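You operate a simulated robot arm through the tools that you are given. There is no shell and no other tool. Be economical: measure what you need, move in short steps, check, and stop when the job is done.

You run a simulated robot arm. Do the job below in one go: nothing can be reset, and whatever is moved stays where it is left.

TASK
Press both lids, then put away the jar whose lid lies flat.
Fine: plum jar and quince jar; on the stores shelf, door shut; the bulging jar stays on the worktop.

The check looks at the end state, three seconds after you hand in, the way a careful person would. Anything else that was tipped, shoved, dropped, spilled or broken makes it a failure. A push-on lid holds only when it is set on centred and level and pressed home; a screw cap is set on level and turned clockwise until tight.

THE ROBOT
A 7-joint arm with a two-finger parallel gripper, fixed in place. Base frame: the origin is at the foot of the arm, x ahead of it, y to its left, z up. Lengths are in mm, angles in degrees, forces in N, time in s.
Its first joint turns from -115.0 to 115.0 degrees. Payload 3.91 kg.
The TCP is the grasp point between the finger pads, 30 mm short of the fingertips. In the tool frame z runs along the fingers and y along their closing line. The gripper opens to 110 mm. The fingers are 20 mm wide and 10 mm thick; the gripper's body (48 by 112 mm) begins 55 mm behind the TCP.
Orientation is that of the tool frame in the base frame, as a unit quaternion [w, x, y, z]. With the fingers straight down and closing along the base's y, the tool's x points along the base's -x, its y along +y and its z along -z.

THE INTERFACE
- The arm moves only by the tool play_rows. Its argument "motion" is text: rows parted by semicolons, each of 7 numbers parted by spaces: the turn, a rotation vector about the base's x, y, z in degrees, then the shift along the base's x, y, z in mm, then the gripper command, from -1 (shut) to 1 (fully open), values between in proportion. In form: rx ry rz dx dy dz claw; .... A call has 1 to 8 rows; each row shifts and turns the commanded pose from where the row before left it. A row lasts 0.2 s, in which the tool goes at most 50 mm and 8.6 degrees; a call with a longer step from one row to the next is refused whole, and so is a gripper value outside its range. A pose out of reach is approached as far as the arm can. The call stops where the force on the tool passes 90 N (or 10 N more than at its start, if that is more) or the arm is blocked; 0.2 s more then pass. The fingers move at their own pace (about 108 mm/s each) and stop on an object; they squeeze with about 36 N. The grip force told is the motor's: it shows also when the fingers shut on nothing. Time passes only in rows, and 0.2 s behind the last, so rows that do not move let the fingers close. The reply holds the time, the measured pose of the TCP, the force on the tool along the base axes, the opening and the grip force, in the units named above and with some noise.
- Cameras (640 x 400 px; columns grow to the right, rows downward): "scene" is fixed at [58.8, 640.1, 1343.8]; the picture's right is [-0.72, -0.70, 0.00], its down [-0.23, 0.24, -0.94] and it looks along [0.66, -0.68, -0.33] (base axes); focal length 324 px, centre (320, 200). "wrist" rides on the gripper at [-36, 0, -57] in the tool frame; the picture's right is [0.00, -1.00, 0.00], its down [0.97, 0.00, -0.24] and it looks along [0.24, 0.00, 0.97] (tool axes); focal length 218 px, centre (320, 200). There is no depth. A picture from a camera that has moved, and an enlarged one, comes with that camera's place and axes in the base frame and with its lens. The place of the scene camera against the robot may be out by one fixed shift of up to 18 mm in any direction.
- camera(camera): a new picture of that camera. The clock stands still meanwhile.
- raise_lower(by): slides the trunk up (or, below 0, down) by that many mm; the arm rides with it, the base frame stays. It gives what a move gives, with no picture.
- inspect(camera, box): a new picture of the part [left, top, right, bottom] of that camera's present view, enlarged. The clock stands still meanwhile.
- hand_in(): hands the job in; it is judged then, once.

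Work in short steps. Places have to be worked out from the pictures, the camera data and where the tool is seen: move nearer, look again, correct. Check each grasp and each placing, and mend what went wrong. You have 120 turns and 68 pictures in all, those below and enlarged ones among them. Open the gripper and draw the arm clear of the work before you hand the job in, unless the task says otherwise; then end with one line.

The tools are called after ">>>" by a JSON object that holds its "op" and its "data". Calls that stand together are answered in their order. play_rows: Moves the arm, as the interface text tells. Its arguments: {"type":"object","properties":{"motion":{"type":"string"}},"required":["motion"]} The other tools are called the same way: raise_lower (by) slides the trunk up or down; camera (camera) takes a picture; inspect (camera, box) takes an enlarged picture of a part of a camera's view; hand_in () hands the job in.

At the start:

```text
t: 0.0
eef_pos: [460.7, -287.4, 1245.5]
tool_rot: [0.0, 0.0, 1.0, -0.001]
force: [0.0, 0.0, 0.5]
width: 110.0
gripper_force: 0.0
trunk travel left (down, up): [-875.0, 115.0]
```

scene: 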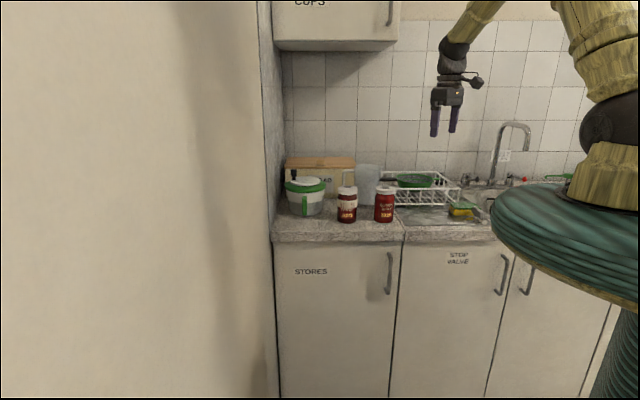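
wrist: 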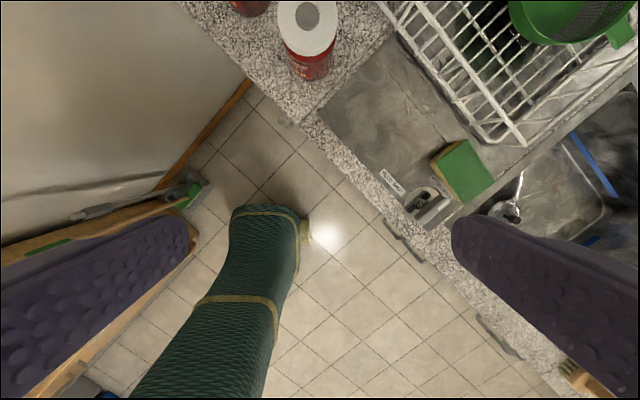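

I begin by looking closer at the jars and the stores cupboard.

>>> {"op": "inspect", "data": {"camera": "scene", "box": [270, 140, 430, 240]}}

>>> {"op": "inspect", "data": {"camera": "scene", "box": [260, 200, 580, 400]}}

```text
4.00 times, centred on (350, 190) of scene
camera zoom: at [58.8, 640.1, 1343.8], right [-0.72, -0.7, 0.0], down [-0.23, 0.24, -0.94], along [0.66, -0.68, -0.33], focal length 1296 px, centre (200, 240)
```

zoom: 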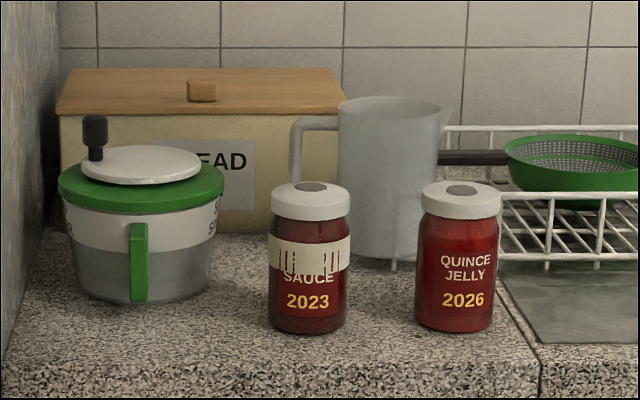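

```text
2.00 times, centred on (420, 300) of scene
camera zoom: at [58.8, 640.1, 1343.8], right [-0.72, -0.7, 0.0], down [-0.23, 0.24, -0.94], along [0.66, -0.68, -0.33], focal length 648 px, centre (120, 0)
```

zoom: 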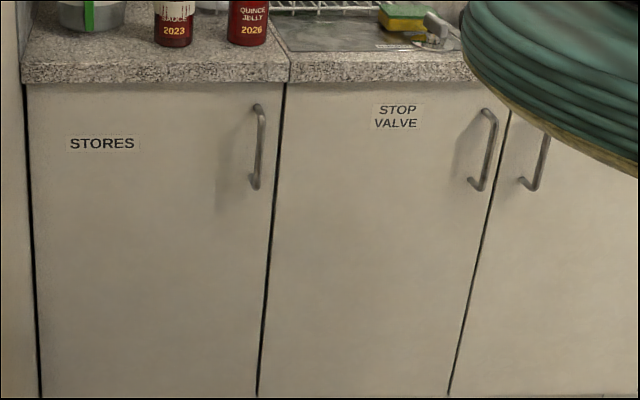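

Triangulating from both pictures: the quince lid is near (637,-274,1018), the plum lid near (737,-195,1018), and the counter front runs at 45°. I turn the tool square to the counter and move closer, still high.

>>> {"op": "play_rows", "data": {"motion": "0 0 -7.5 20 5 0 1; 0 0 -7.5 20 5 0 1; 0 0 -7.5 20 5 0 1; 0 0 -7.5 20 5 0 1; 0 0 -7.5 20 5 0 1; 0 0 -7.5 20 5 0 1"}}

>>> {"op": "camera", "data": {"camera": "wrist"}}

```text
t: 1.4
eef_pos: [581.8, -257.3, 1244.1]
tool_rot: [0.0, 0.384, 0.923, 0.0]
force: [-0.1, 0.5, 0.8]
width: 109.9
gripper_force: 0.0
trunk travel left (down, up): [-875.0, 115.0]
```

```text
63 pictures are left
camera wrist: at [607.1, -283.7, 1302.6], right [-0.71, -0.71, 0.0], down [-0.68, 0.69, 0.24], along [-0.17, 0.17, -0.97], focal length 218 px, centre (320, 200)
```

wrist: 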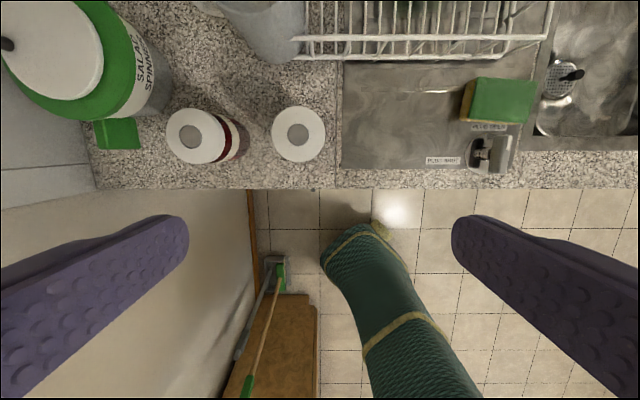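

The jars are confirmed from above: quince (637,-275) and plum (727,-181). I look closely at the lids.

>>> {"op": "inspect", "data": {"camera": "wrist", "box": [150, 90, 342, 210]}}

>>> {"op": "inspect", "data": {"camera": "scene", "box": [326, 180, 406, 230]}}

```text
3.33 times, centred on (246, 150) of wrist
camera zoom: at [607.1, -283.7, 1302.6], right [-0.71, -0.71, 0.0], down [-0.68, 0.69, 0.24], along [-0.17, 0.17, -0.97], focal length 728 px, centre (567, 367)
```

zoom: 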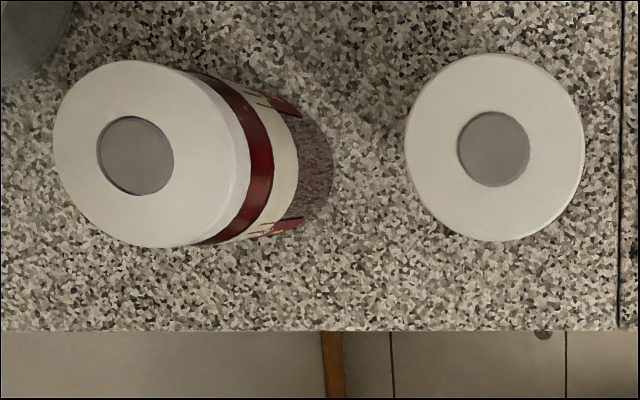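

```text
8.00 times, centred on (366, 205) of scene
camera zoom: at [58.8, 640.1, 1343.8], right [-0.72, -0.7, 0.0], down [-0.23, 0.24, -0.94], along [0.66, -0.68, -0.33], focal length 2591 px, centre (-48, 160)
```

zoom: 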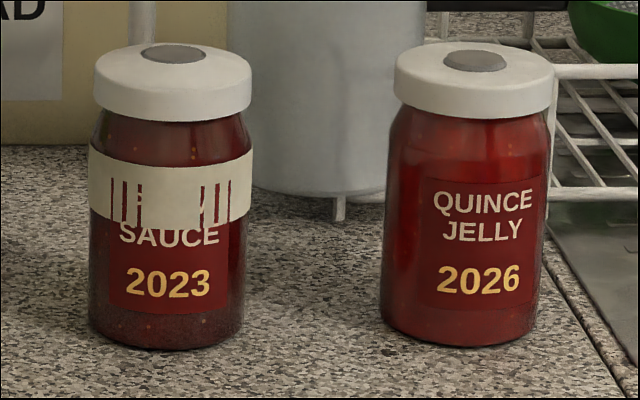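

The plum's button looks slightly domed, but I'll feel both. I shut the fingers and go above the quince lid.

>>> {"op": "play_rows", "data": {"motion": "0 0 0 27 -9 0 -1; 0 0 0 28 -9 0 -1; 0 0 0 0 0 -40 -1; 0 0 0 0 0 -40 -1; 0 0 0 0 0 -40 -1; 0 0 0 0 0 -35 -1"}}

>>> {"op": "camera", "data": {"camera": "wrist"}}

>>> {"op": "inspect", "data": {"camera": "scene", "box": [310, 120, 470, 220]}}

```text
t: 2.8
eef_pos: [636.9, -275.6, 1090.0]
tool_rot: [0.0, 0.382, 0.924, 0.001]
force: [-0.2, -0.6, 0.9]
width: 0.2
gripper_force: 36.0
trunk travel left (down, up): [-875.0, 115.0]
```

```text
60 pictures are left
camera wrist: at [662.0, -301.5, 1147.9], right [-0.71, -0.71, 0.0], down [-0.69, 0.69, 0.24], along [-0.17, 0.17, -0.97], focal length 218 px, centre (320, 200)
```

wrist: 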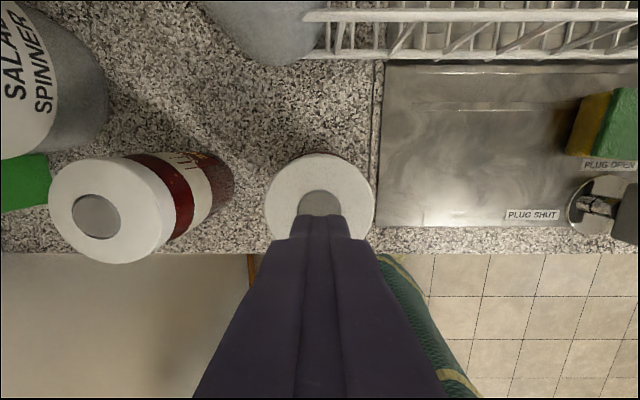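

```text
4.00 times, centred on (390, 170) of scene
camera zoom: at [58.8, 640.1, 1343.8], right [-0.72, -0.7, 0.0], down [-0.23, 0.24, -0.94], along [0.66, -0.68, -0.33], focal length 1296 px, centre (40, 320)
```

zoom: 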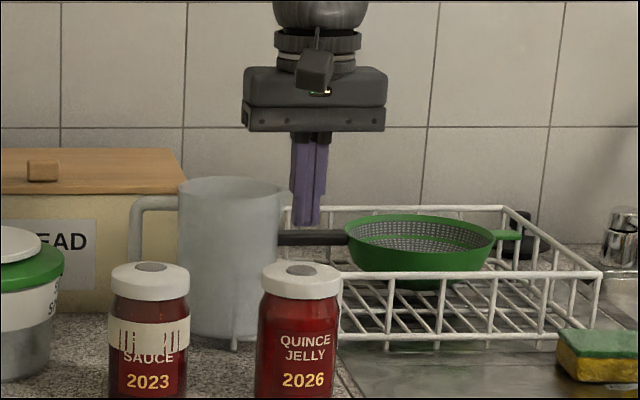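

The lid centre is at about (639,-278,1019), so the tips are 41 mm above it. I descend to just above it.

>>> {"op": "play_rows", "data": {"motion": "0 0 0 1 -1 -12 -1; 0 0 0 1 -1 -12 -1; 0 0 0 0 0 -6 -1; 0 0 0 0 0 -4 -1"}}

>>> {"op": "inspect", "data": {"camera": "scene", "box": [346, 155, 426, 205]}}

```text
t: 3.8
eef_pos: [639.0, -277.5, 1057.6]
tool_rot: [0.0, 0.383, 0.924, -0.001]
force: [-0.1, 0.0, 0.5]
width: 0.0
gripper_force: 36.1
trunk travel left (down, up): [-875.0, 115.0]
```

```text
8.00 times, centred on (386, 180) of scene
camera zoom: at [58.8, 640.1, 1343.8], right [-0.72, -0.7, 0.0], down [-0.23, 0.24, -0.94], along [0.66, -0.68, -0.33], focal length 2591 px, centre (-208, 360)
```

zoom: 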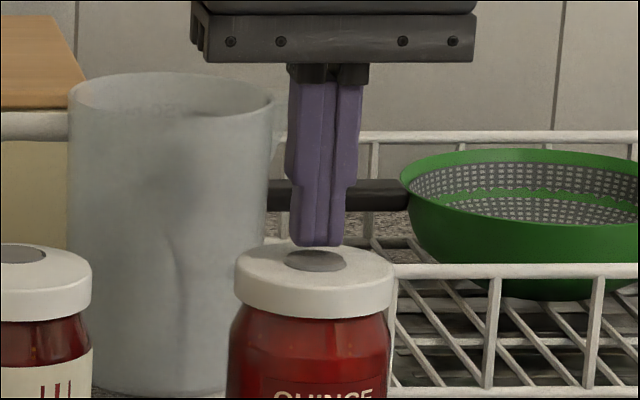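

The tips are about 7 mm above the button, so I now go in small steps.

>>> {"op": "play_rows", "data": {"motion": "0 0 0 0 0 -3 -1; 0 0 0 0 0 -2 -1"}}

>>> {"op": "play_rows", "data": {"motion": "0 0 0 0 0 -1.5 -1"}}

>>> {"op": "play_rows", "data": {"motion": "0 0 0 0 0 -1 -1"}}

```text
t: 4.4
eef_pos: [638.0, -278.1, 1052.7]
tool_rot: [0.0, 0.382, 0.924, 0.001]
force: [-1.2, 0.0, 2.3]
width: 0.0
gripper_force: 36.0
trunk travel left (down, up): [-875.0, 115.0]
```

```text
t: 4.8
eef_pos: [638.2, -278.4, 1050.7]
tool_rot: [0.001, 0.383, 0.924, -0.001]
force: [-0.8, 0.4, 5.8]
width: 0.0
gripper_force: 36.3
trunk travel left (down, up): [-875.0, 115.0]
```

```text
t: 5.2
eef_pos: [638.3, -277.1, 1050.1]
tool_rot: [0.001, 0.383, 0.924, -0.001]
force: [-0.3, 1.5, 10.0]
width: 0.2
gripper_force: 36.1
trunk travel left (down, up): [-875.0, 115.0]
```

Contact started at about 1052.5 and the force is rising gently. I press further to feel whether it gives.

>>> {"op": "play_rows", "data": {"motion": "0 0 0 0 0 -1 -1"}}

>>> {"op": "play_rows", "data": {"motion": "0 0 0 0 0 -1 -1"}}

>>> {"op": "play_rows", "data": {"motion": "0 0 0 0 0 -1 -1"}}

```text
t: 5.6
eef_pos: [638.3, -277.7, 1050.2]
tool_rot: [0.002, 0.383, 0.924, 0.0]
force: [2.2, 0.0, 17.0]
width: 0.0
gripper_force: 36.0
trunk travel left (down, up): [-875.0, 115.0]
```

```text
t: 6.0
eef_pos: [637.7, -277.8, 1050.0]
tool_rot: [0.002, 0.383, 0.924, 0.0]
force: [2.8, -1.1, 24.3]
width: 0.1
gripper_force: 36.1
trunk travel left (down, up): [-875.0, 115.0]
```

```text
t: 6.4
eef_pos: [637.9, -278.2, 1050.4]
tool_rot: [0.003, 0.382, 0.924, 0.0]
force: [5.2, -0.8, 34.7]
width: 0.0
gripper_force: 35.9
trunk travel left (down, up): [-875.0, 115.0]
```

It came down about 2 mm and is now solid at 35 N. I lift off, look at the quince lid, then do the same on the plum for comparison.

>>> {"op": "play_rows", "data": {"motion": "0 0 0 0 0 10 -1; 0 0 0 0 0 40 -1; 0 0 0 30 30 0 -1; 0 0 0 30 30 0 -1; 0 0 0 29 36 0 -1"}}

>>> {"op": "camera", "data": {"camera": "wrist"}}

>>> {"op": "inspect", "data": {"camera": "scene", "box": [326, 160, 406, 210]}}

```text
t: 7.6
eef_pos: [727.8, -180.7, 1094.2]
tool_rot: [-0.001, 0.383, 0.924, -0.001]
force: [0.0, 0.1, 0.0]
width: 0.1
gripper_force: 35.8
trunk travel left (down, up): [-875.0, 115.0]
```

```text
57 pictures are left
camera wrist: at [753.6, -206.0, 1153.0], right [-0.71, -0.71, 0.0], down [-0.69, 0.69, 0.24], along [-0.17, 0.17, -0.97], focal length 218 px, centre (320, 200)
```

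wrist: 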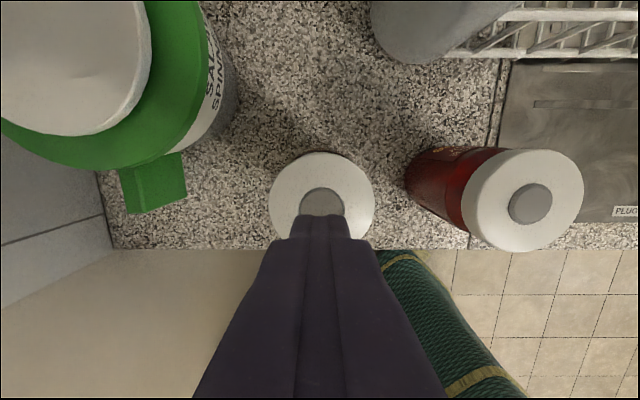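

```text
8.00 times, centred on (366, 185) of scene
camera zoom: at [58.8, 640.1, 1343.8], right [-0.72, -0.7, 0.0], down [-0.23, 0.24, -0.94], along [0.66, -0.68, -0.33], focal length 2591 px, centre (-48, 320)
```

zoom: 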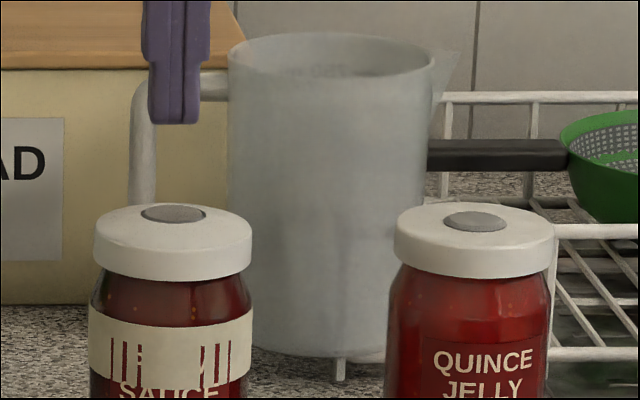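

The quince's button springs back raised, while the plum's looks flush. I press the plum the same way.

>>> {"op": "play_rows", "data": {"motion": "0 0 0 1 -1 -15 -1; 0 0 0 0.5 -1 -15 -1; 0 0 0 0 0 -8 -1; 0 0 0 0 0 -2 -1"}}

>>> {"op": "play_rows", "data": {"motion": "0 0 0 0 0 -1.5 -1"}}

>>> {"op": "play_rows", "data": {"motion": "0 0 0 0 0 -1 -1"}}

>>> {"op": "play_rows", "data": {"motion": "0 0 0 0 0 -1 -1"}}

>>> {"op": "play_rows", "data": {"motion": "0 0 0 0 0 -1 -1"}}

```text
t: 8.6
eef_pos: [728.6, -183.8, 1056.5]
tool_rot: [0.0, 0.383, 0.924, 0.0]
force: [0.2, 1.2, -0.8]
width: 0.0
gripper_force: 36.1
trunk travel left (down, up): [-875.0, 115.0]
```

```text
t: 9.0
eef_pos: [727.3, -184.8, 1055.8]
tool_rot: [0.001, 0.382, 0.924, -0.001]
force: [0.7, -0.2, 0.9]
width: 0.0
gripper_force: 36.2
trunk travel left (down, up): [-875.0, 115.0]
```

```text
t: 9.4
eef_pos: [727.7, -184.0, 1054.3]
tool_rot: [0.001, 0.383, 0.924, -0.001]
force: [1.2, -1.6, 4.0]
width: 0.2
gripper_force: 35.9
trunk travel left (down, up): [-875.0, 115.0]
```

```text
t: 9.8
eef_pos: [728.1, -183.7, 1052.9]
tool_rot: [0.001, 0.383, 0.924, 0.001]
force: [1.4, -2.6, 7.3]
width: 0.0
gripper_force: 35.7
trunk travel left (down, up): [-875.0, 115.0]
```

```text
t: 10.2
eef_pos: [727.6, -184.1, 1052.0]
tool_rot: [0.001, 0.383, 0.924, 0.0]
force: [2.7, -3.4, 8.8]
width: 0.0
gripper_force: 35.9
trunk travel left (down, up): [-875.0, 115.0]
```

>>> {"op": "play_rows", "data": {"motion": "0 0 0 0 0 -1 -1"}}

>>> {"op": "play_rows", "data": {"motion": "0 0 0 0 0 -1 -1"}}

>>> {"op": "play_rows", "data": {"motion": "0 0 0 0 0 -1 -1"}}

>>> {"op": "play_rows", "data": {"motion": "0 0 0 0 0 -1 -1"}}

```text
t: 10.6
eef_pos: [727.7, -184.2, 1051.6]
tool_rot: [0.001, 0.382, 0.924, 0.001]
force: [3.3, -2.9, 11.4]
width: 0.0
gripper_force: 36.0
trunk travel left (down, up): [-875.0, 115.0]
```

```text
t: 11.0
eef_pos: [728.4, -184.1, 1050.2]
tool_rot: [0.001, 0.383, 0.924, 0.0]
force: [2.6, -2.0, 14.6]
width: 0.0
gripper_force: 35.8
trunk travel left (down, up): [-875.0, 115.0]
```

```text
t: 11.4
eef_pos: [727.6, -184.1, 1049.9]
tool_rot: [0.002, 0.382, 0.924, -0.001]
force: [3.2, -1.8, 18.9]
width: 0.0
gripper_force: 35.6
trunk travel left (down, up): [-875.0, 115.0]
```

```text
t: 11.8
eef_pos: [728.0, -183.7, 1050.4]
tool_rot: [0.002, 0.383, 0.924, 0.001]
force: [3.9, -1.6, 24.1]
width: 0.0
gripper_force: 36.2
trunk travel left (down, up): [-875.0, 115.0]
```

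The plum gave 5 mm or more with a spring before the hard stop, while the quince gave only about 2.5 mm. I lift off and look at both lids closely.

>>> {"op": "play_rows", "data": {"motion": "0 0 0 0 0 10 -1; 0 0 0 0 0 40 -1; 0 0 0 -20 20 30 -1; 0 0 0 -30 30 0 -1"}}

>>> {"op": "inspect", "data": {"camera": "scene", "box": [335, 180, 361, 196]}}

>>> {"op": "inspect", "data": {"camera": "scene", "box": [372, 180, 398, 196]}}

```text
t: 12.8
eef_pos: [677.0, -133.1, 1127.3]
tool_rot: [0.0, 0.383, 0.924, 0.001]
force: [-1.0, 0.1, 0.4]
width: 0.0
gripper_force: 35.7
trunk travel left (down, up): [-875.0, 115.0]
```

```text
16.00 times, centred on (348, 188) of scene
camera zoom: at [58.8, 640.1, 1343.8], right [-0.72, -0.7, 0.0], down [-0.23, 0.24, -0.94], along [0.66, -0.68, -0.33], focal length 5182 px, centre (-128, 392)
```

zoom: 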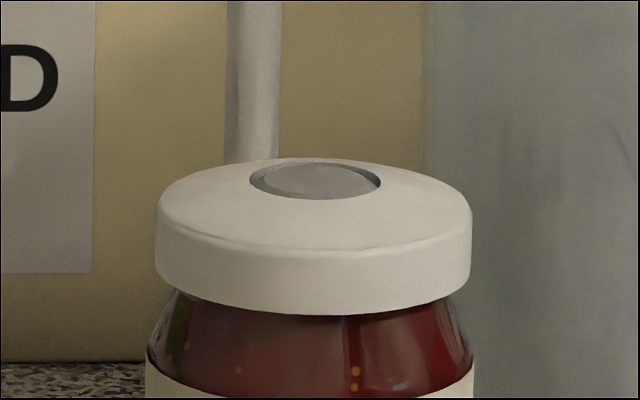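

```text
16.00 times, centred on (385, 188) of scene
camera zoom: at [58.8, 640.1, 1343.8], right [-0.72, -0.7, 0.0], down [-0.23, 0.24, -0.94], along [0.66, -0.68, -0.33], focal length 5182 px, centre (-720, 392)
```

zoom: 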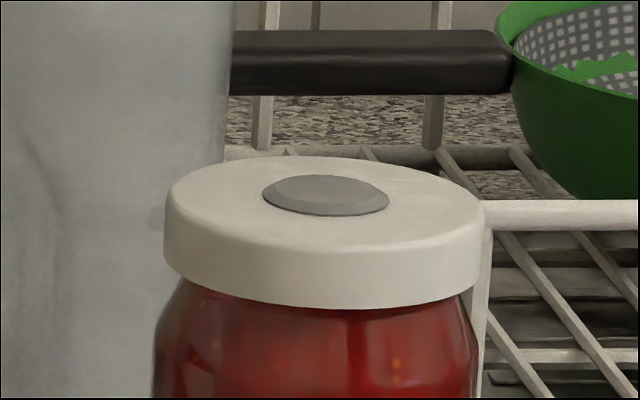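

The scene view suggests a recessed button on the plum and a raised one on the quince, which disagrees with the force feel. I look with the wrist camera.

>>> {"op": "camera", "data": {"camera": "wrist"}}

```text
53 pictures are left
camera wrist: at [703.1, -158.3, 1185.0], right [-0.71, -0.71, 0.0], down [-0.69, 0.69, 0.24], along [-0.17, 0.17, -0.97], focal length 218 px, centre (320, 200)
```

wrist: 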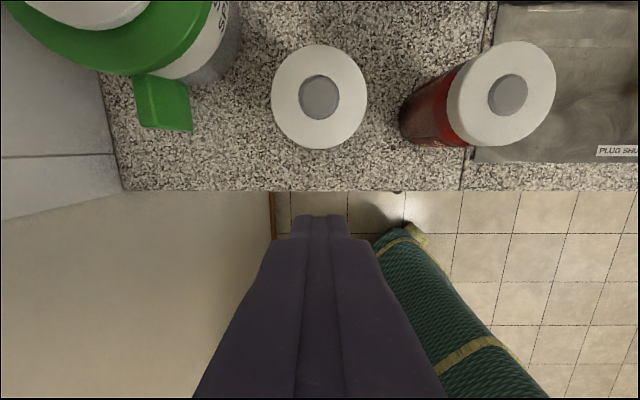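

I tilt the tool toward the counter to get an oblique close view of both lids.

>>> {"op": "play_rows", "data": {"motion": "-6 -6 0 -10 -3 0 -1; -6 -6 0 -10 -3 -5 -1; -6 -6 0 -7 -6 -9 -1; -6 -6 0 -7 -6 -9 -1; -6 -6 0 -7 -6 -10 -1; -6 -6 0 -5 -8 -10 -1; -6 -6 0 -4 -10 -10 -1"}}

>>> {"op": "inspect", "data": {"camera": "wrist", "box": [160, 60, 480, 260]}}

```text
t: 14.4
eef_pos: [629.3, -175.7, 1074.1]
tool_rot: [0.459, 0.332, 0.802, -0.19]
force: [-0.1, -0.3, 0.0]
width: 0.0
gripper_force: 36.2
trunk travel left (down, up): [-875.0, 115.0]
```

```text
2.00 times, centred on (320, 160) of wrist
camera zoom: at [606.8, -153.4, 1134.8], right [-0.71, -0.71, 0.0], down [-0.49, 0.49, -0.72], along [0.51, -0.51, -0.7], focal length 436 px, centre (320, 280)
```

zoom: 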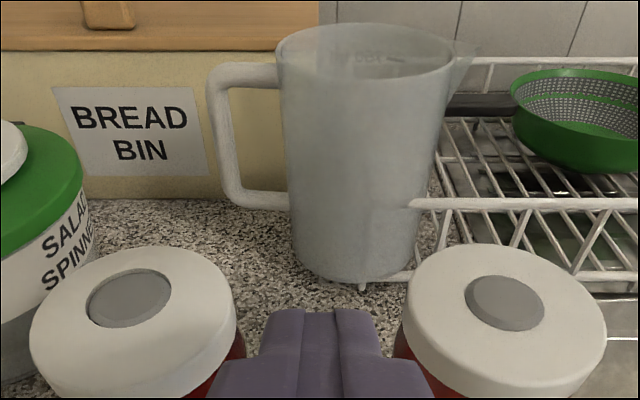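

>>> {"op": "inspect", "data": {"camera": "wrist", "box": [172, 175, 284, 245]}}

>>> {"op": "inspect", "data": {"camera": "wrist", "box": [356, 175, 468, 245]}}

```text
5.71 times, centred on (228, 210) of wrist
camera zoom: at [606.8, -153.4, 1134.8], right [-0.71, -0.71, 0.0], down [-0.49, 0.49, -0.72], along [0.51, -0.51, -0.7], focal length 1247 px, centre (846, 143)
```

zoom: 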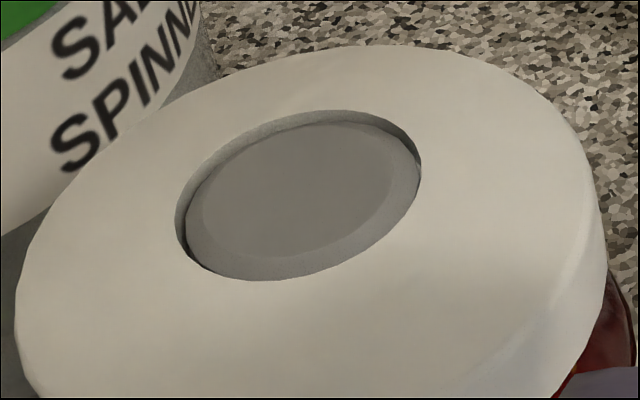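

```text
5.71 times, centred on (412, 210) of wrist
camera zoom: at [606.8, -153.4, 1134.8], right [-0.71, -0.71, 0.0], down [-0.49, 0.49, -0.72], along [0.51, -0.51, -0.7], focal length 1247 px, centre (-206, 143)
```

zoom: 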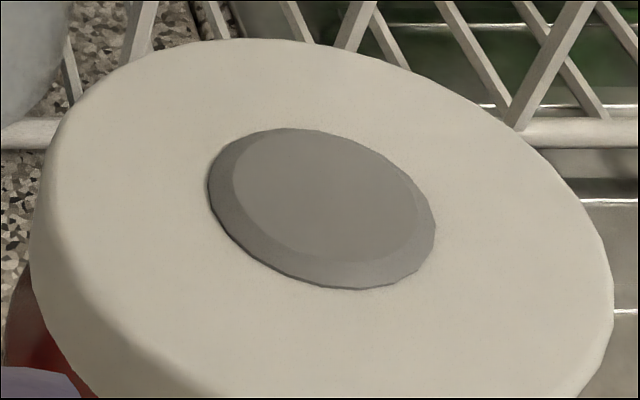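

The plum's whole lid panel looks domed with a sunken button, while the quince's panel looks flat with a small raised button. To settle it, I will press each again and take pictures during the press. First I return upright.

>>> {"op": "play_rows", "data": {"motion": "6 6 0 4 10 10 -1; 6 6 0 5 8 10 -1; 6 6 0 7 6 10 -1; 6 6 0 7 6 9 -1; 6 6 0 7 6 9 -1; 6 6 0 10 3 5 -1; 6 6 0 10 3 0 -1"}}

>>> {"op": "play_rows", "data": {"motion": "0 0 0 26 -26 0 -1; 0 0 0 25 -25 0 -1; 0 0 0 0 0 -40 -1; 0 0 0 0 0 -25 -1"}}

```text
t: 16.0
eef_pos: [679.5, -135.2, 1127.0]
tool_rot: [-0.001, 0.382, 0.924, 0.001]
force: [0.6, -0.8, -0.5]
width: 0.0
gripper_force: 35.7
trunk travel left (down, up): [-875.0, 115.0]
```

```text
t: 17.0
eef_pos: [729.8, -185.5, 1061.8]
tool_rot: [0.0, 0.383, 0.924, 0.0]
force: [0.0, 1.3, 0.0]
width: 0.0
gripper_force: 36.1
trunk travel left (down, up): [-875.0, 115.0]
```

I press the plum in 2 mm increments and then view it under load.

>>> {"op": "play_rows", "data": {"motion": "0 0 0 0 0 -5 -1"}}

>>> {"op": "inspect", "data": {"camera": "scene", "box": [335, 180, 361, 196]}}

>>> {"op": "play_rows", "data": {"motion": "0 0 0 0 0 -3 -1; 0 0 0 0 0 -3 -1; 0 0 0 0 0 -2 -1"}}

>>> {"op": "inspect", "data": {"camera": "scene", "box": [335, 180, 361, 196]}}

```text
t: 17.4
eef_pos: [730.2, -185.2, 1056.2]
tool_rot: [-0.001, 0.383, 0.924, -0.001]
force: [-0.3, 0.2, -0.2]
width: 0.0
gripper_force: 35.7
trunk travel left (down, up): [-875.0, 115.0]
```

```text
16.00 times, centred on (348, 188) of scene
camera zoom: at [58.8, 640.1, 1343.8], right [-0.72, -0.7, 0.0], down [-0.23, 0.24, -0.94], along [0.66, -0.68, -0.33], focal length 5182 px, centre (-128, 392)
```

zoom: 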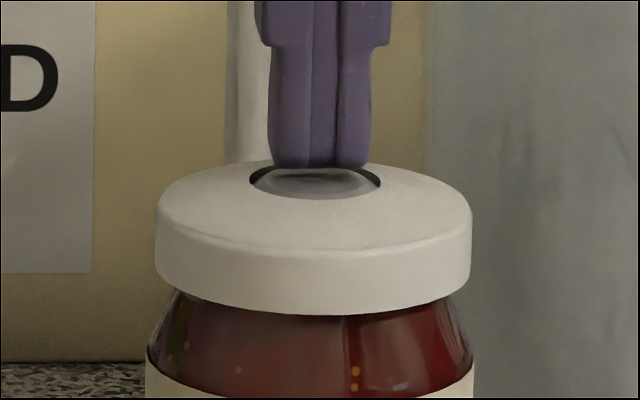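

```text
t: 18.2
eef_pos: [728.5, -184.8, 1050.3]
tool_rot: [0.002, 0.383, 0.924, 0.001]
force: [0.7, -1.4, 11.0]
width: 0.1
gripper_force: 36.3
trunk travel left (down, up): [-875.0, 115.0]
```

```text
16.00 times, centred on (348, 188) of scene
camera zoom: at [58.8, 640.1, 1343.8], right [-0.72, -0.7, 0.0], down [-0.23, 0.24, -0.94], along [0.66, -0.68, -0.33], focal length 5182 px, centre (-128, 392)
```

zoom: 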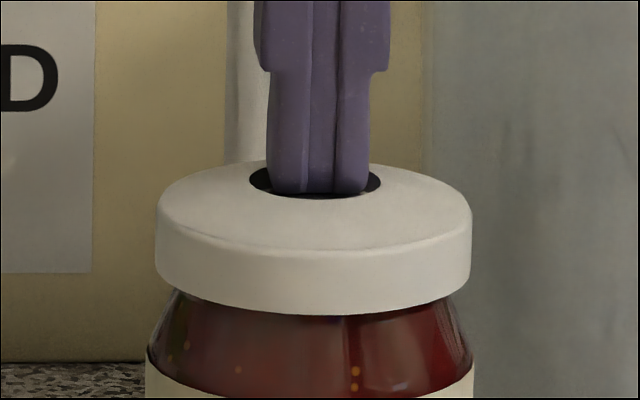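

The plum's centre button clearly sinks under the press and springs back: that lid gives. Now I do the same on the quince.

>>> {"op": "play_rows", "data": {"motion": "0 0 0 0 0 10 -1; 0 0 0 0 0 40 -1; 0 0 0 -30 -31 0 -1; 0 0 0 -30 -31 0 -1; 0 0 0 -30 -31 0 -1; 0 0 0 0 0 -20 -1; 0 0 0 0 0 -15 -1"}}

>>> {"op": "play_rows", "data": {"motion": "0 0 0 0 0 -5 -1; 0 0 0 0 0 -5 -1"}}

```text
t: 19.8
eef_pos: [638.7, -279.3, 1063.4]
tool_rot: [0.0, 0.384, 0.923, 0.0]
force: [0.3, 0.4, -0.7]
width: 0.0
gripper_force: 36.4
trunk travel left (down, up): [-875.0, 115.0]
```

```text
t: 20.4
eef_pos: [638.5, -278.1, 1054.6]
tool_rot: [0.0, 0.382, 0.924, 0.0]
force: [-0.2, -1.0, 0.8]
width: 0.0
gripper_force: 35.7
trunk travel left (down, up): [-875.0, 115.0]
```

>>> {"op": "inspect", "data": {"camera": "scene", "box": [372, 180, 398, 196]}}

>>> {"op": "play_rows", "data": {"motion": "0 0 0 0 0 -2 -1; 0 0 0 0 0 -2 -1; 0 0 0 0 0 -2 -1; 0 0 0 0 0 -1 -1"}}

>>> {"op": "inspect", "data": {"camera": "scene", "box": [372, 180, 398, 196]}}

```text
16.00 times, centred on (385, 188) of scene
camera zoom: at [58.8, 640.1, 1343.8], right [-0.72, -0.7, 0.0], down [-0.23, 0.24, -0.94], along [0.66, -0.68, -0.33], focal length 5182 px, centre (-720, 392)
```

zoom: 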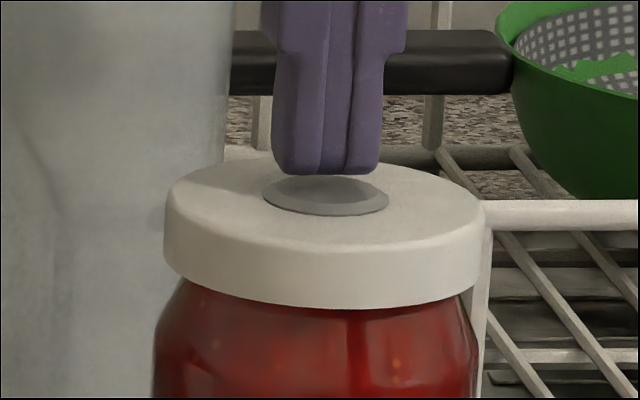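

```text
t: 21.4
eef_pos: [639.1, -277.3, 1049.1]
tool_rot: [0.002, 0.383, 0.924, -0.001]
force: [1.3, -3.7, 17.4]
width: 0.0
gripper_force: 36.1
trunk travel left (down, up): [-875.0, 115.0]
```

```text
16.00 times, centred on (385, 188) of scene
camera zoom: at [58.8, 640.1, 1343.8], right [-0.72, -0.7, 0.0], down [-0.23, 0.24, -0.94], along [0.66, -0.68, -0.33], focal length 5182 px, centre (-720, 392)
```

zoom: 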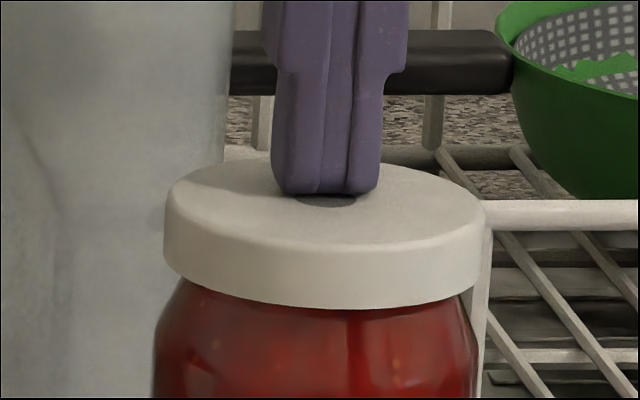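

Findings: the plum lid's panel is domed about 6 mm with a springy centre (bulging), and the quince panel is flat with a hard stop at panel level. So the quince goes in the stores. I lift, retract and tilt the tool to horizontal facing the cupboard.

>>> {"op": "play_rows", "data": {"motion": "0 0 0 0 0 10 -1; 0 0 0 0 0 40 -1; 0 0 0 -30 30 20 -1; -5.3 -5.3 0 -30 30 0 -1; -5.3 -5.3 0 -30 30 0 -1; -5.3 -5.3 0 -30 30 0 -1; -5.3 -5.3 0 -30 30 0 -1; -5.3 -5.3 0 -20 20 0 -1"}}

>>> {"op": "play_rows", "data": {"motion": "-5.3 -5.3 0 0 0 0 -1; -5.3 -5.3 0 0 0 0 -1; -5.3 -5.3 0 0 0 0 -1; -5.3 -5.3 0 0 0 0 -1; -5.3 -5.3 0 0 0 0 -1; -5.3 -5.3 0 0 0 0 1; -5.3 -5.3 0 0 0 0 1"}}

```text
t: 23.2
eef_pos: [468.2, -106.0, 1116.8]
tool_rot: [0.297, 0.362, 0.875, -0.124]
force: [0.7, 0.2, 0.3]
width: 0.3
gripper_force: 36.3
trunk travel left (down, up): [-875.0, 115.0]
```

```text
t: 24.8
eef_pos: [469.7, -107.9, 1118.2]
tool_rot: [0.654, 0.27, 0.652, -0.271]
force: [-0.6, 0.0, -0.6]
width: 110.1
gripper_force: 0.0
trunk travel left (down, up): [-875.0, 115.0]
```

>>> {"op": "raise_lower", "data": {"by": -150}}

>>> {"op": "camera", "data": {"camera": "scene"}}

>>> {"op": "camera", "data": {"camera": "wrist"}}

```text
t: 26.6
eef_pos: [468.8, -109.3, 966.5]
tool_rot: [0.654, 0.271, 0.653, -0.271]
force: [0.4, 0.3, 0.3]
width: 110.2
gripper_force: 0.0
trunk travel left (down, up): [-725.0, 265.0]
```

```text
45 pictures are left
```

scene: 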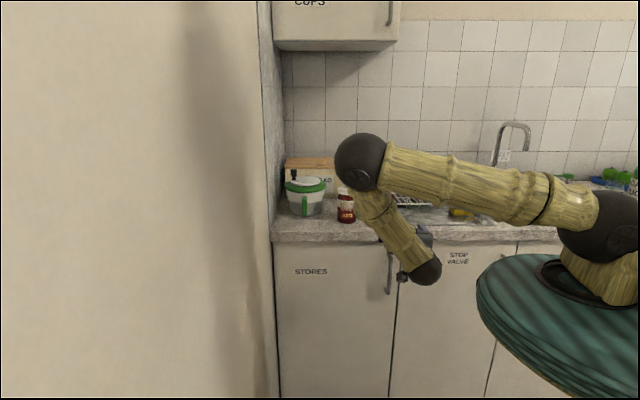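

```text
44 pictures are left
camera wrist: at [428.8, -67.5, 1004.5], right [-0.71, -0.71, 0.0], down [-0.17, 0.17, -0.97], along [0.69, -0.69, -0.24], focal length 218 px, centre (320, 200)
```

wrist: 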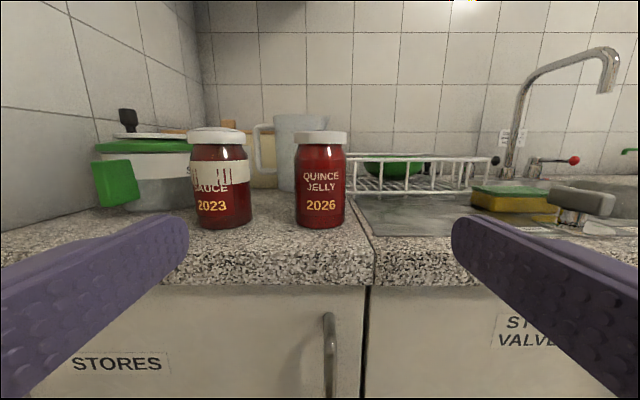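

This is a nice side view of the lids, so I check it once.

>>> {"op": "inspect", "data": {"camera": "wrist", "box": [176, 110, 368, 230]}}

>>> {"op": "raise_lower", "data": {"by": -190}}

>>> {"op": "camera", "data": {"camera": "wrist"}}

```text
3.33 times, centred on (272, 170) of wrist
camera zoom: at [428.8, -67.5, 1004.5], right [-0.71, -0.71, 0.0], down [-0.17, 0.17, -0.97], along [0.69, -0.69, -0.24], focal length 728 px, centre (480, 300)
```

zoom: 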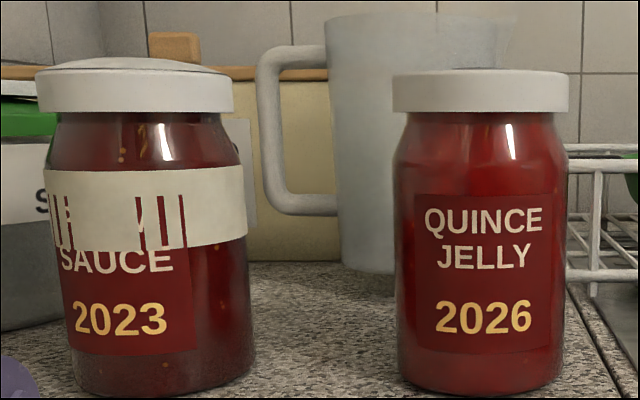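

```text
t: 28.6
eef_pos: [469.2, -108.5, 776.5]
tool_rot: [0.653, 0.27, 0.653, -0.27]
force: [-0.3, 0.9, 0.6]
width: 110.3
gripper_force: 0.2
trunk travel left (down, up): [-535.0, 455.0]
```

```text
42 pictures are left
camera wrist: at [428.8, -67.5, 814.5], right [-0.71, -0.71, 0.0], down [-0.17, 0.17, -0.97], along [0.69, -0.69, -0.24], focal length 218 px, centre (320, 200)
```

wrist: 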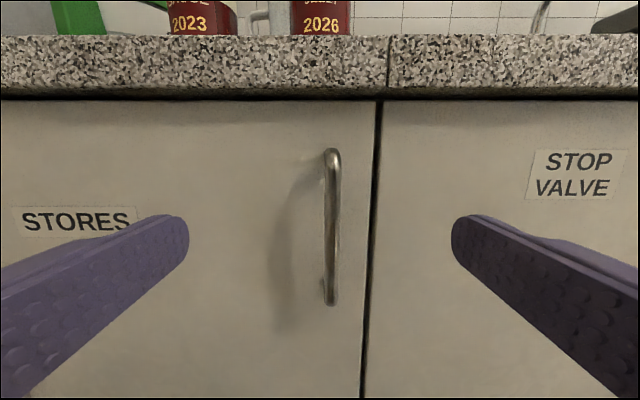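

The plum lid is clearly domed and the quince is flat, confirmed. The handle bar is at u≈243 with z about 660–807, and I approach it with partly open fingers.

>>> {"op": "play_rows", "data": {"motion": "0 0 0 -4 -5 -20 0; 0 0 0 -5 -4 -20 0; 0 0 0 28 -28 0 0; 0 0 0 28 -28 0 0"}}

>>> {"op": "camera", "data": {"camera": "wrist"}}

```text
t: 29.6
eef_pos: [517.6, -172.8, 737.4]
tool_rot: [0.653, 0.27, 0.654, -0.27]
force: [-0.9, -0.5, 0.9]
width: 54.9
gripper_force: 0.1
trunk travel left (down, up): [-535.0, 455.0]
```

```text
41 pictures are left
camera wrist: at [476.6, -132.9, 773.8], right [-0.71, -0.71, 0.0], down [-0.17, 0.17, -0.97], along [0.69, -0.69, -0.24], focal length 218 px, centre (320, 200)
```

wrist: 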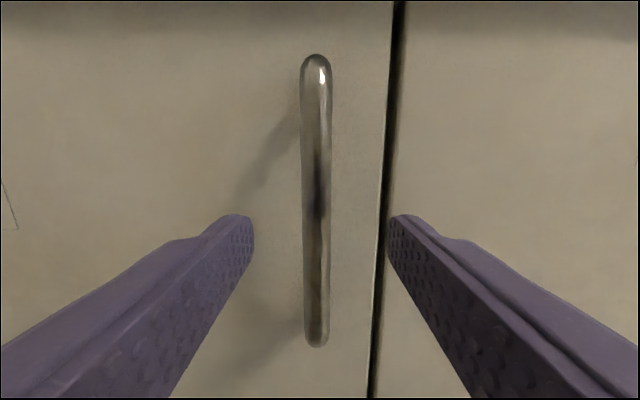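

The bar front is at v≈526, with the tips at 518. I advance 27 mm and close.

>>> {"op": "play_rows", "data": {"motion": "0 0 0 10 -9 0 0; 0 0 0 10 -9 0 0; 0 0 0 0 0 0 -1; 0 0 0 0 0 0 -1; 0 0 0 0 0 0 -1"}}

>>> {"op": "camera", "data": {"camera": "wrist"}}

```text
t: 30.8
eef_pos: [537.0, -189.1, 737.9]
tool_rot: [0.652, 0.271, 0.654, -0.271]
force: [1.4, 0.5, -0.7]
width: 13.5
gripper_force: 44.7
trunk travel left (down, up): [-535.0, 455.0]
```

```text
40 pictures are left
camera wrist: at [496.3, -150.2, 773.8], right [-0.71, -0.71, 0.0], down [-0.17, 0.17, -0.97], along [0.69, -0.69, -0.24], focal length 218 px, centre (320, 200)
```

wrist: 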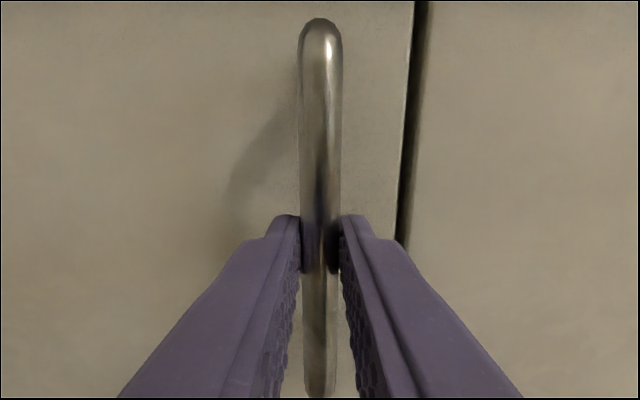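

The bar is gripped (13.5 mm). I pull along the door's arc, yawing with it, for the first 10°.

>>> {"op": "play_rows", "data": {"motion": "0 0 -2.5 -11 13.6 0 -1; 0 0 -2.5 -9 14.8 0 -1; 0 0 -2.5 -9 15 0 -1; 0 0 -2.5 -8.5 15.2 0 -1"}}

>>> {"op": "camera", "data": {"camera": "wrist"}}

```text
t: 31.8
eef_pos: [500.9, -130.9, 736.4]
tool_rot: [0.628, 0.325, 0.628, -0.325]
force: [16.3, 9.9, -1.9]
width: 13.7
gripper_force: 45.6
trunk travel left (down, up): [-535.0, 455.0]
```

```text
39 pictures are left
camera wrist: at [467.7, -83.3, 773.8], right [-0.82, -0.58, 0.0], down [-0.14, 0.2, -0.97], along [0.56, -0.79, -0.24], focal length 218 px, centre (320, 200)
```

wrist: 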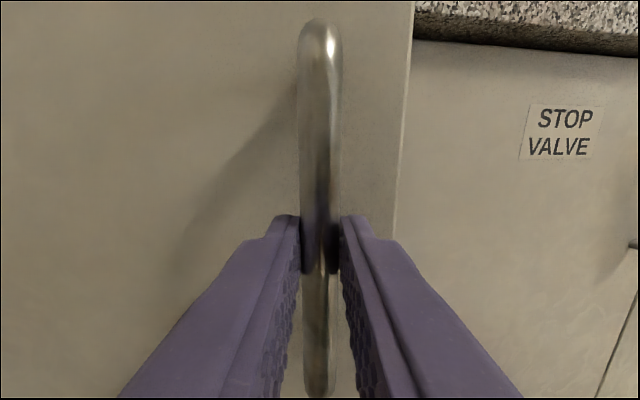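

The door has opened 10°; the small sideways force suggests a slightly tighter radius. I continue to 30°.

>>> {"op": "play_rows", "data": {"motion": "0 0 -2.5 -6 17 0 -1; 0 0 -2.5 -6 17 0 -1; 0 0 -2.5 -5 17 0 -1; 0 0 -2.5 -5 17 0 -1; 0 0 -2.5 -3.8 17.5 0 -1; 0 0 -2.5 -3.8 17.5 0 -1; 0 0 -2.5 -2.5 17.7 0 -1; 0 0 -2.5 -2.5 17.7 0 -1"}}

>>> {"op": "camera", "data": {"camera": "wrist"}}

>>> {"op": "camera", "data": {"camera": "scene"}}

```text
t: 33.6
eef_pos: [462.0, 6.0, 736.2]
tool_rot: [0.56, 0.431, 0.561, -0.431]
force: [-21.4, -1.4, -14.6]
width: 13.6
gripper_force: 44.9
trunk travel left (down, up): [-535.0, 455.0]
```

```text
38 pictures are left
camera wrist: at [448.5, 61.8, 773.8], right [-0.97, -0.26, 0.0], down [-0.06, 0.23, -0.97], along [0.25, -0.94, -0.24], focal length 218 px, centre (320, 200)
```

wrist: 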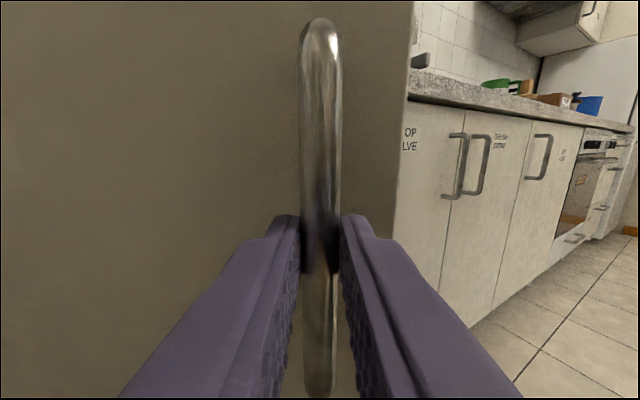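

```text
37 pictures are left
```

scene: 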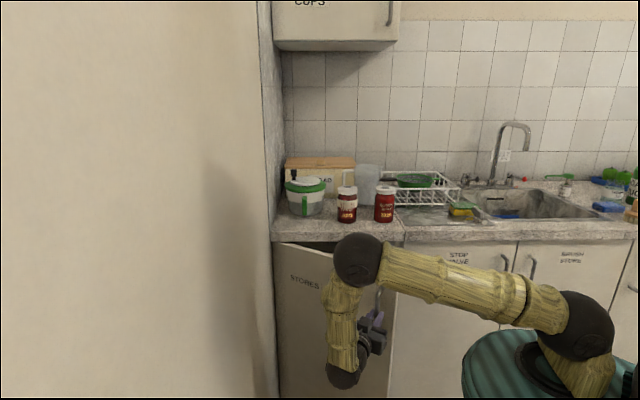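

30° open; the arm is fine. I continue to 50° with a slight radius correction.

>>> {"op": "play_rows", "data": {"motion": "0 0 -2.5 -2.5 17 0 -1; 0 0 -2.5 -2.5 17 0 -1; 0 0 -2.5 -0.8 17.3 0 -1; 0 0 -2.5 -0.5 17.3 0 -1; 0 0 -2.5 1.4 17.3 0 -1; 0 0 -2.5 1.4 17.3 0 -1; 0 0 -2.5 3 17.1 0 -1; 0 0 -2.5 3 17.1 0 -1"}}

>>> {"op": "camera", "data": {"camera": "scene"}}

```text
t: 35.4
eef_pos: [474.4, 141.4, 736.3]
tool_rot: [0.481, 0.52, 0.479, -0.519]
force: [62.3, -12.7, 5.2]
width: 13.8
gripper_force: 45.3
trunk travel left (down, up): [-535.0, 455.0]
```

```text
36 pictures are left
```

scene: 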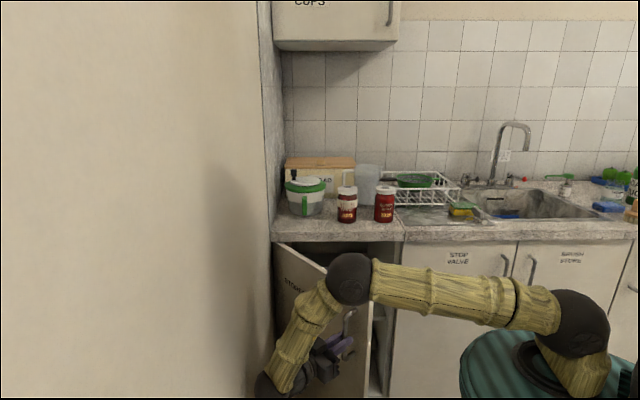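

Radial strain is 62 N at about 48°, and the forearm nears the side wall. I relieve it, release the handle, and back the fingers just clear.

>>> {"op": "play_rows", "data": {"motion": "0 0 0 3 0 0 -1; 0 0 0 3 0 0 0; 0 0 0 0 0 0 0.3; 0 0 0 0 12 0 0.3; 0 0 0 0 12 0 0.3; 0 0 0 0 8 0 0.3"}}

>>> {"op": "camera", "data": {"camera": "wrist"}}

```text
t: 36.8
eef_pos: [470.8, 171.1, 736.7]
tool_rot: [-0.477, -0.521, -0.476, 0.524]
force: [-0.4, 0.4, 1.1]
width: 71.5
gripper_force: 0.0
trunk travel left (down, up): [-535.0, 455.0]
```

```text
35 pictures are left
camera wrist: at [476.6, 227.3, 774.6], right [-1.0, 0.09, 0.0], down [0.02, 0.24, -0.97], along [-0.09, -0.97, -0.24], focal length 218 px, centre (320, 200)
```

wrist: 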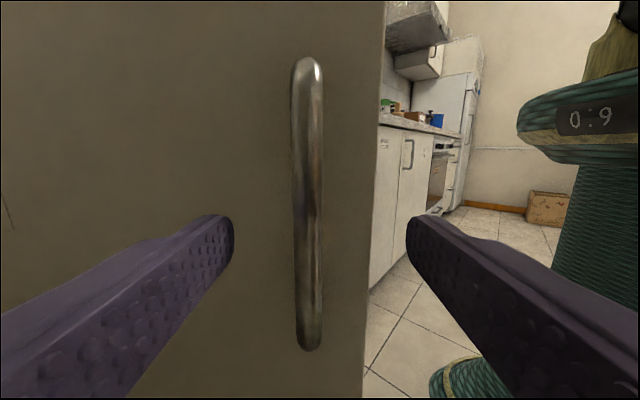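

The fingers are clear of the bar. I slide out past the door's free edge, then turn the tool to point along +x to push the door open from its inner face.

>>> {"op": "play_rows", "data": {"motion": "0 0 0 -45 0 0 0.3; 0 0 0 -45 0 0 0.3; 0 0 0 -45 0 0 0.3; 0 0 8 -5 -10 0 0.3; 0 0 8 0 -20 0 0.3; 0 0 8 0 -20 0 0.3; 0 0 8 0 -30 0 0.3; 0 0 8 0 -30 0 0.3"}}

>>> {"op": "play_rows", "data": {"motion": "0 0 8 0 -40 0 1; 0 0 8 0 -40 0 1; 0 0 8 0 -10 0 1; 0 0 8 0 0 0 1; 0 0 8 0 0 0 1; 0 0 8 0 0 0 1; 0 0 8 0 0 0 1"}}

>>> {"op": "camera", "data": {"camera": "wrist"}}

>>> {"op": "camera", "data": {"camera": "scene"}}

```text
t: 38.6
eef_pos: [332.5, 66.3, 736.4]
tool_rot: [0.627, 0.326, 0.628, -0.325]
force: [0.2, 0.0, 0.0]
width: 71.4
gripper_force: 0.0
trunk travel left (down, up): [-535.0, 455.0]
```

```text
t: 40.2
eef_pos: [381.5, 37.9, 715.3]
tool_rot: [0.738, 0.069, 0.669, 0.053]
force: [-0.8, 0.9, 0.3]
width: 110.0
gripper_force: 0.0
out of reach, approached as far as the arm can: row 2, 3, 4, 5, 6
trunk travel left (down, up): [-535.0, 455.0]
stopped in row 7: the arm was blocked; the commanded pose is now the measured one
```

```text
34 pictures are left
camera wrist: at [320.6, 34.2, 747.4], right [-0.02, -0.98, -0.17], down [-0.14, 0.17, -0.97], along [0.99, 0.01, -0.14], focal length 218 px, centre (320, 200)
```

wrist: 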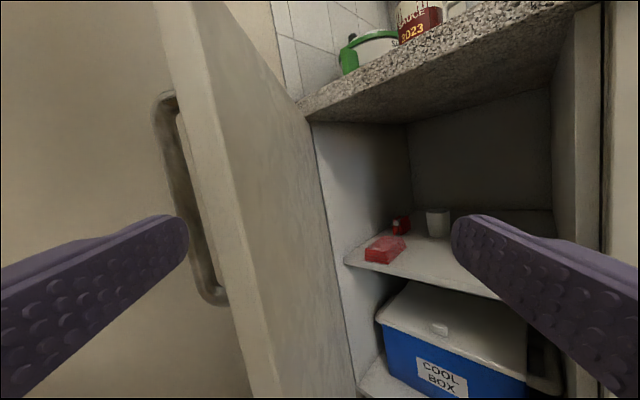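

```text
33 pictures are left
```

scene: 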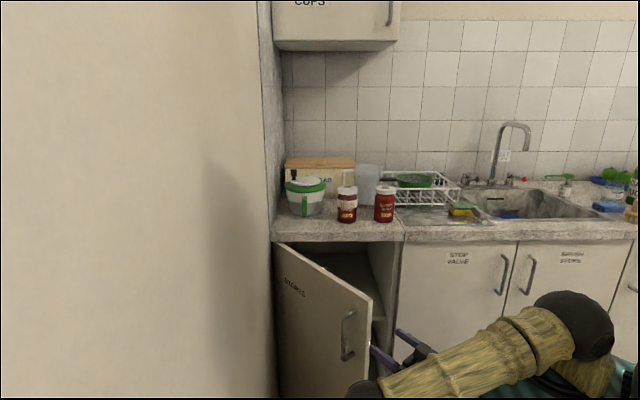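

The view is good: inside are a shelf with a cup and red packets, and a cool box below. The left finger is on the outer side of the door, so I close the gripper, shift right, level the roll, then advance inside the door.

>>> {"op": "play_rows", "data": {"motion": "0 0 0 0 0 0 -1; 0 0 0 0 0 0 -1; 0 0 0 0 0 0 -1; -4.9 0 0 5 -25 5 -1; -4.9 0 0 5 -30 5 -1; 0 0 0 10 -30 5 -1; 0 0 0 10 -10 5 -1"}}

>>> {"op": "camera", "data": {"camera": "wrist"}}

```text
t: 41.8
eef_pos: [420.7, -47.2, 742.8]
tool_rot: [0.754, 0.023, 0.657, 0.009]
force: [0.7, -0.7, 0.3]
width: 0.0
gripper_force: 35.7
out of reach, approached as far as the arm can: row 4
trunk travel left (down, up): [-535.0, 455.0]
```

```text
32 pictures are left
camera wrist: at [359.1, -47.6, 771.6], right [-0.01, -1.0, -0.05], down [-0.11, 0.05, -0.99], along [0.99, -0.01, -0.11], focal length 218 px, centre (320, 200)
```

wrist: 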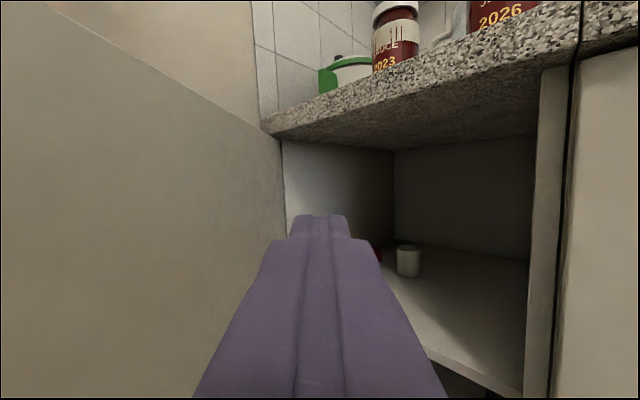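

Now inside the door. I open the gripper so the left finger leads, advance, and start pushing the door outward.

>>> {"op": "play_rows", "data": {"motion": "0 0 0 20 0 0 1; 0 0 0 20 0 0 1; 0 0 0 20 0 0 1; 0 0 0 0 25 0 1; 0 0 0 0 25 0 1; 0 0 -4.7 0 20 0 1; 0 0 -4.7 0 20 0 1"}}

>>> {"op": "camera", "data": {"camera": "wrist"}}

```text
t: 43.4
eef_pos: [472.9, 35.5, 731.0]
tool_rot: [0.738, 0.06, 0.669, -0.067]
force: [-0.1, -1.0, 0.0]
width: 109.9
gripper_force: 0.0
trunk travel left (down, up): [-535.0, 455.0]
```

```text
31 pictures are left
camera wrist: at [413.7, 45.0, 762.7], right [-0.18, -0.98, 0.0], down [-0.14, 0.03, -0.99], along [0.97, -0.18, -0.14], focal length 218 px, centre (320, 200)
```

wrist: 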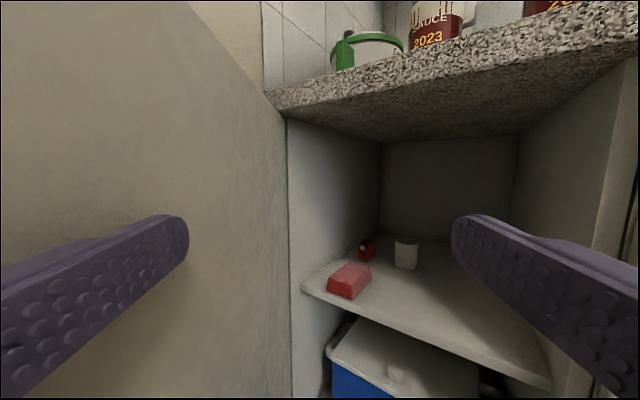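

No contact yet. I continue the push along the arc.

>>> {"op": "play_rows", "data": {"motion": "0 0 -3 2 25 0 1; 0 0 -3 2 25 0 1; 0 0 -3.5 3 25 0 1; 0 0 -4 7 25 0 1; 0 0 -4 8 25 0 1; 0 0 -4 8 25 0 1; 0 0 -4 8 25 0 1"}}

>>> {"op": "camera", "data": {"camera": "scene"}}

```text
t: 45.0
eef_pos: [510.5, 208.9, 732.5]
tool_rot: [0.705, 0.207, 0.639, -0.229]
force: [0.5, 0.7, -0.1]
width: 109.8
gripper_force: 0.0
trunk travel left (down, up): [-535.0, 455.0]
```

```text
30 pictures are left
```

scene: 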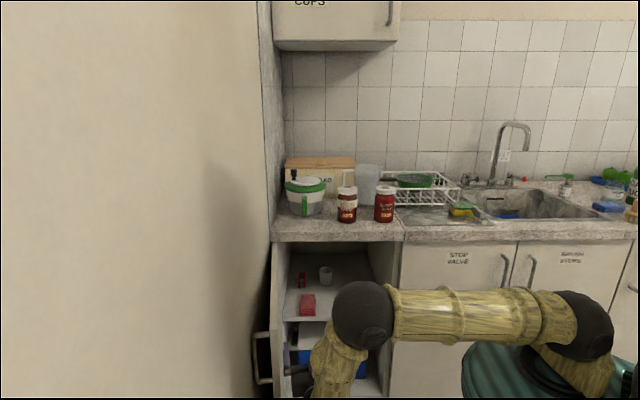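

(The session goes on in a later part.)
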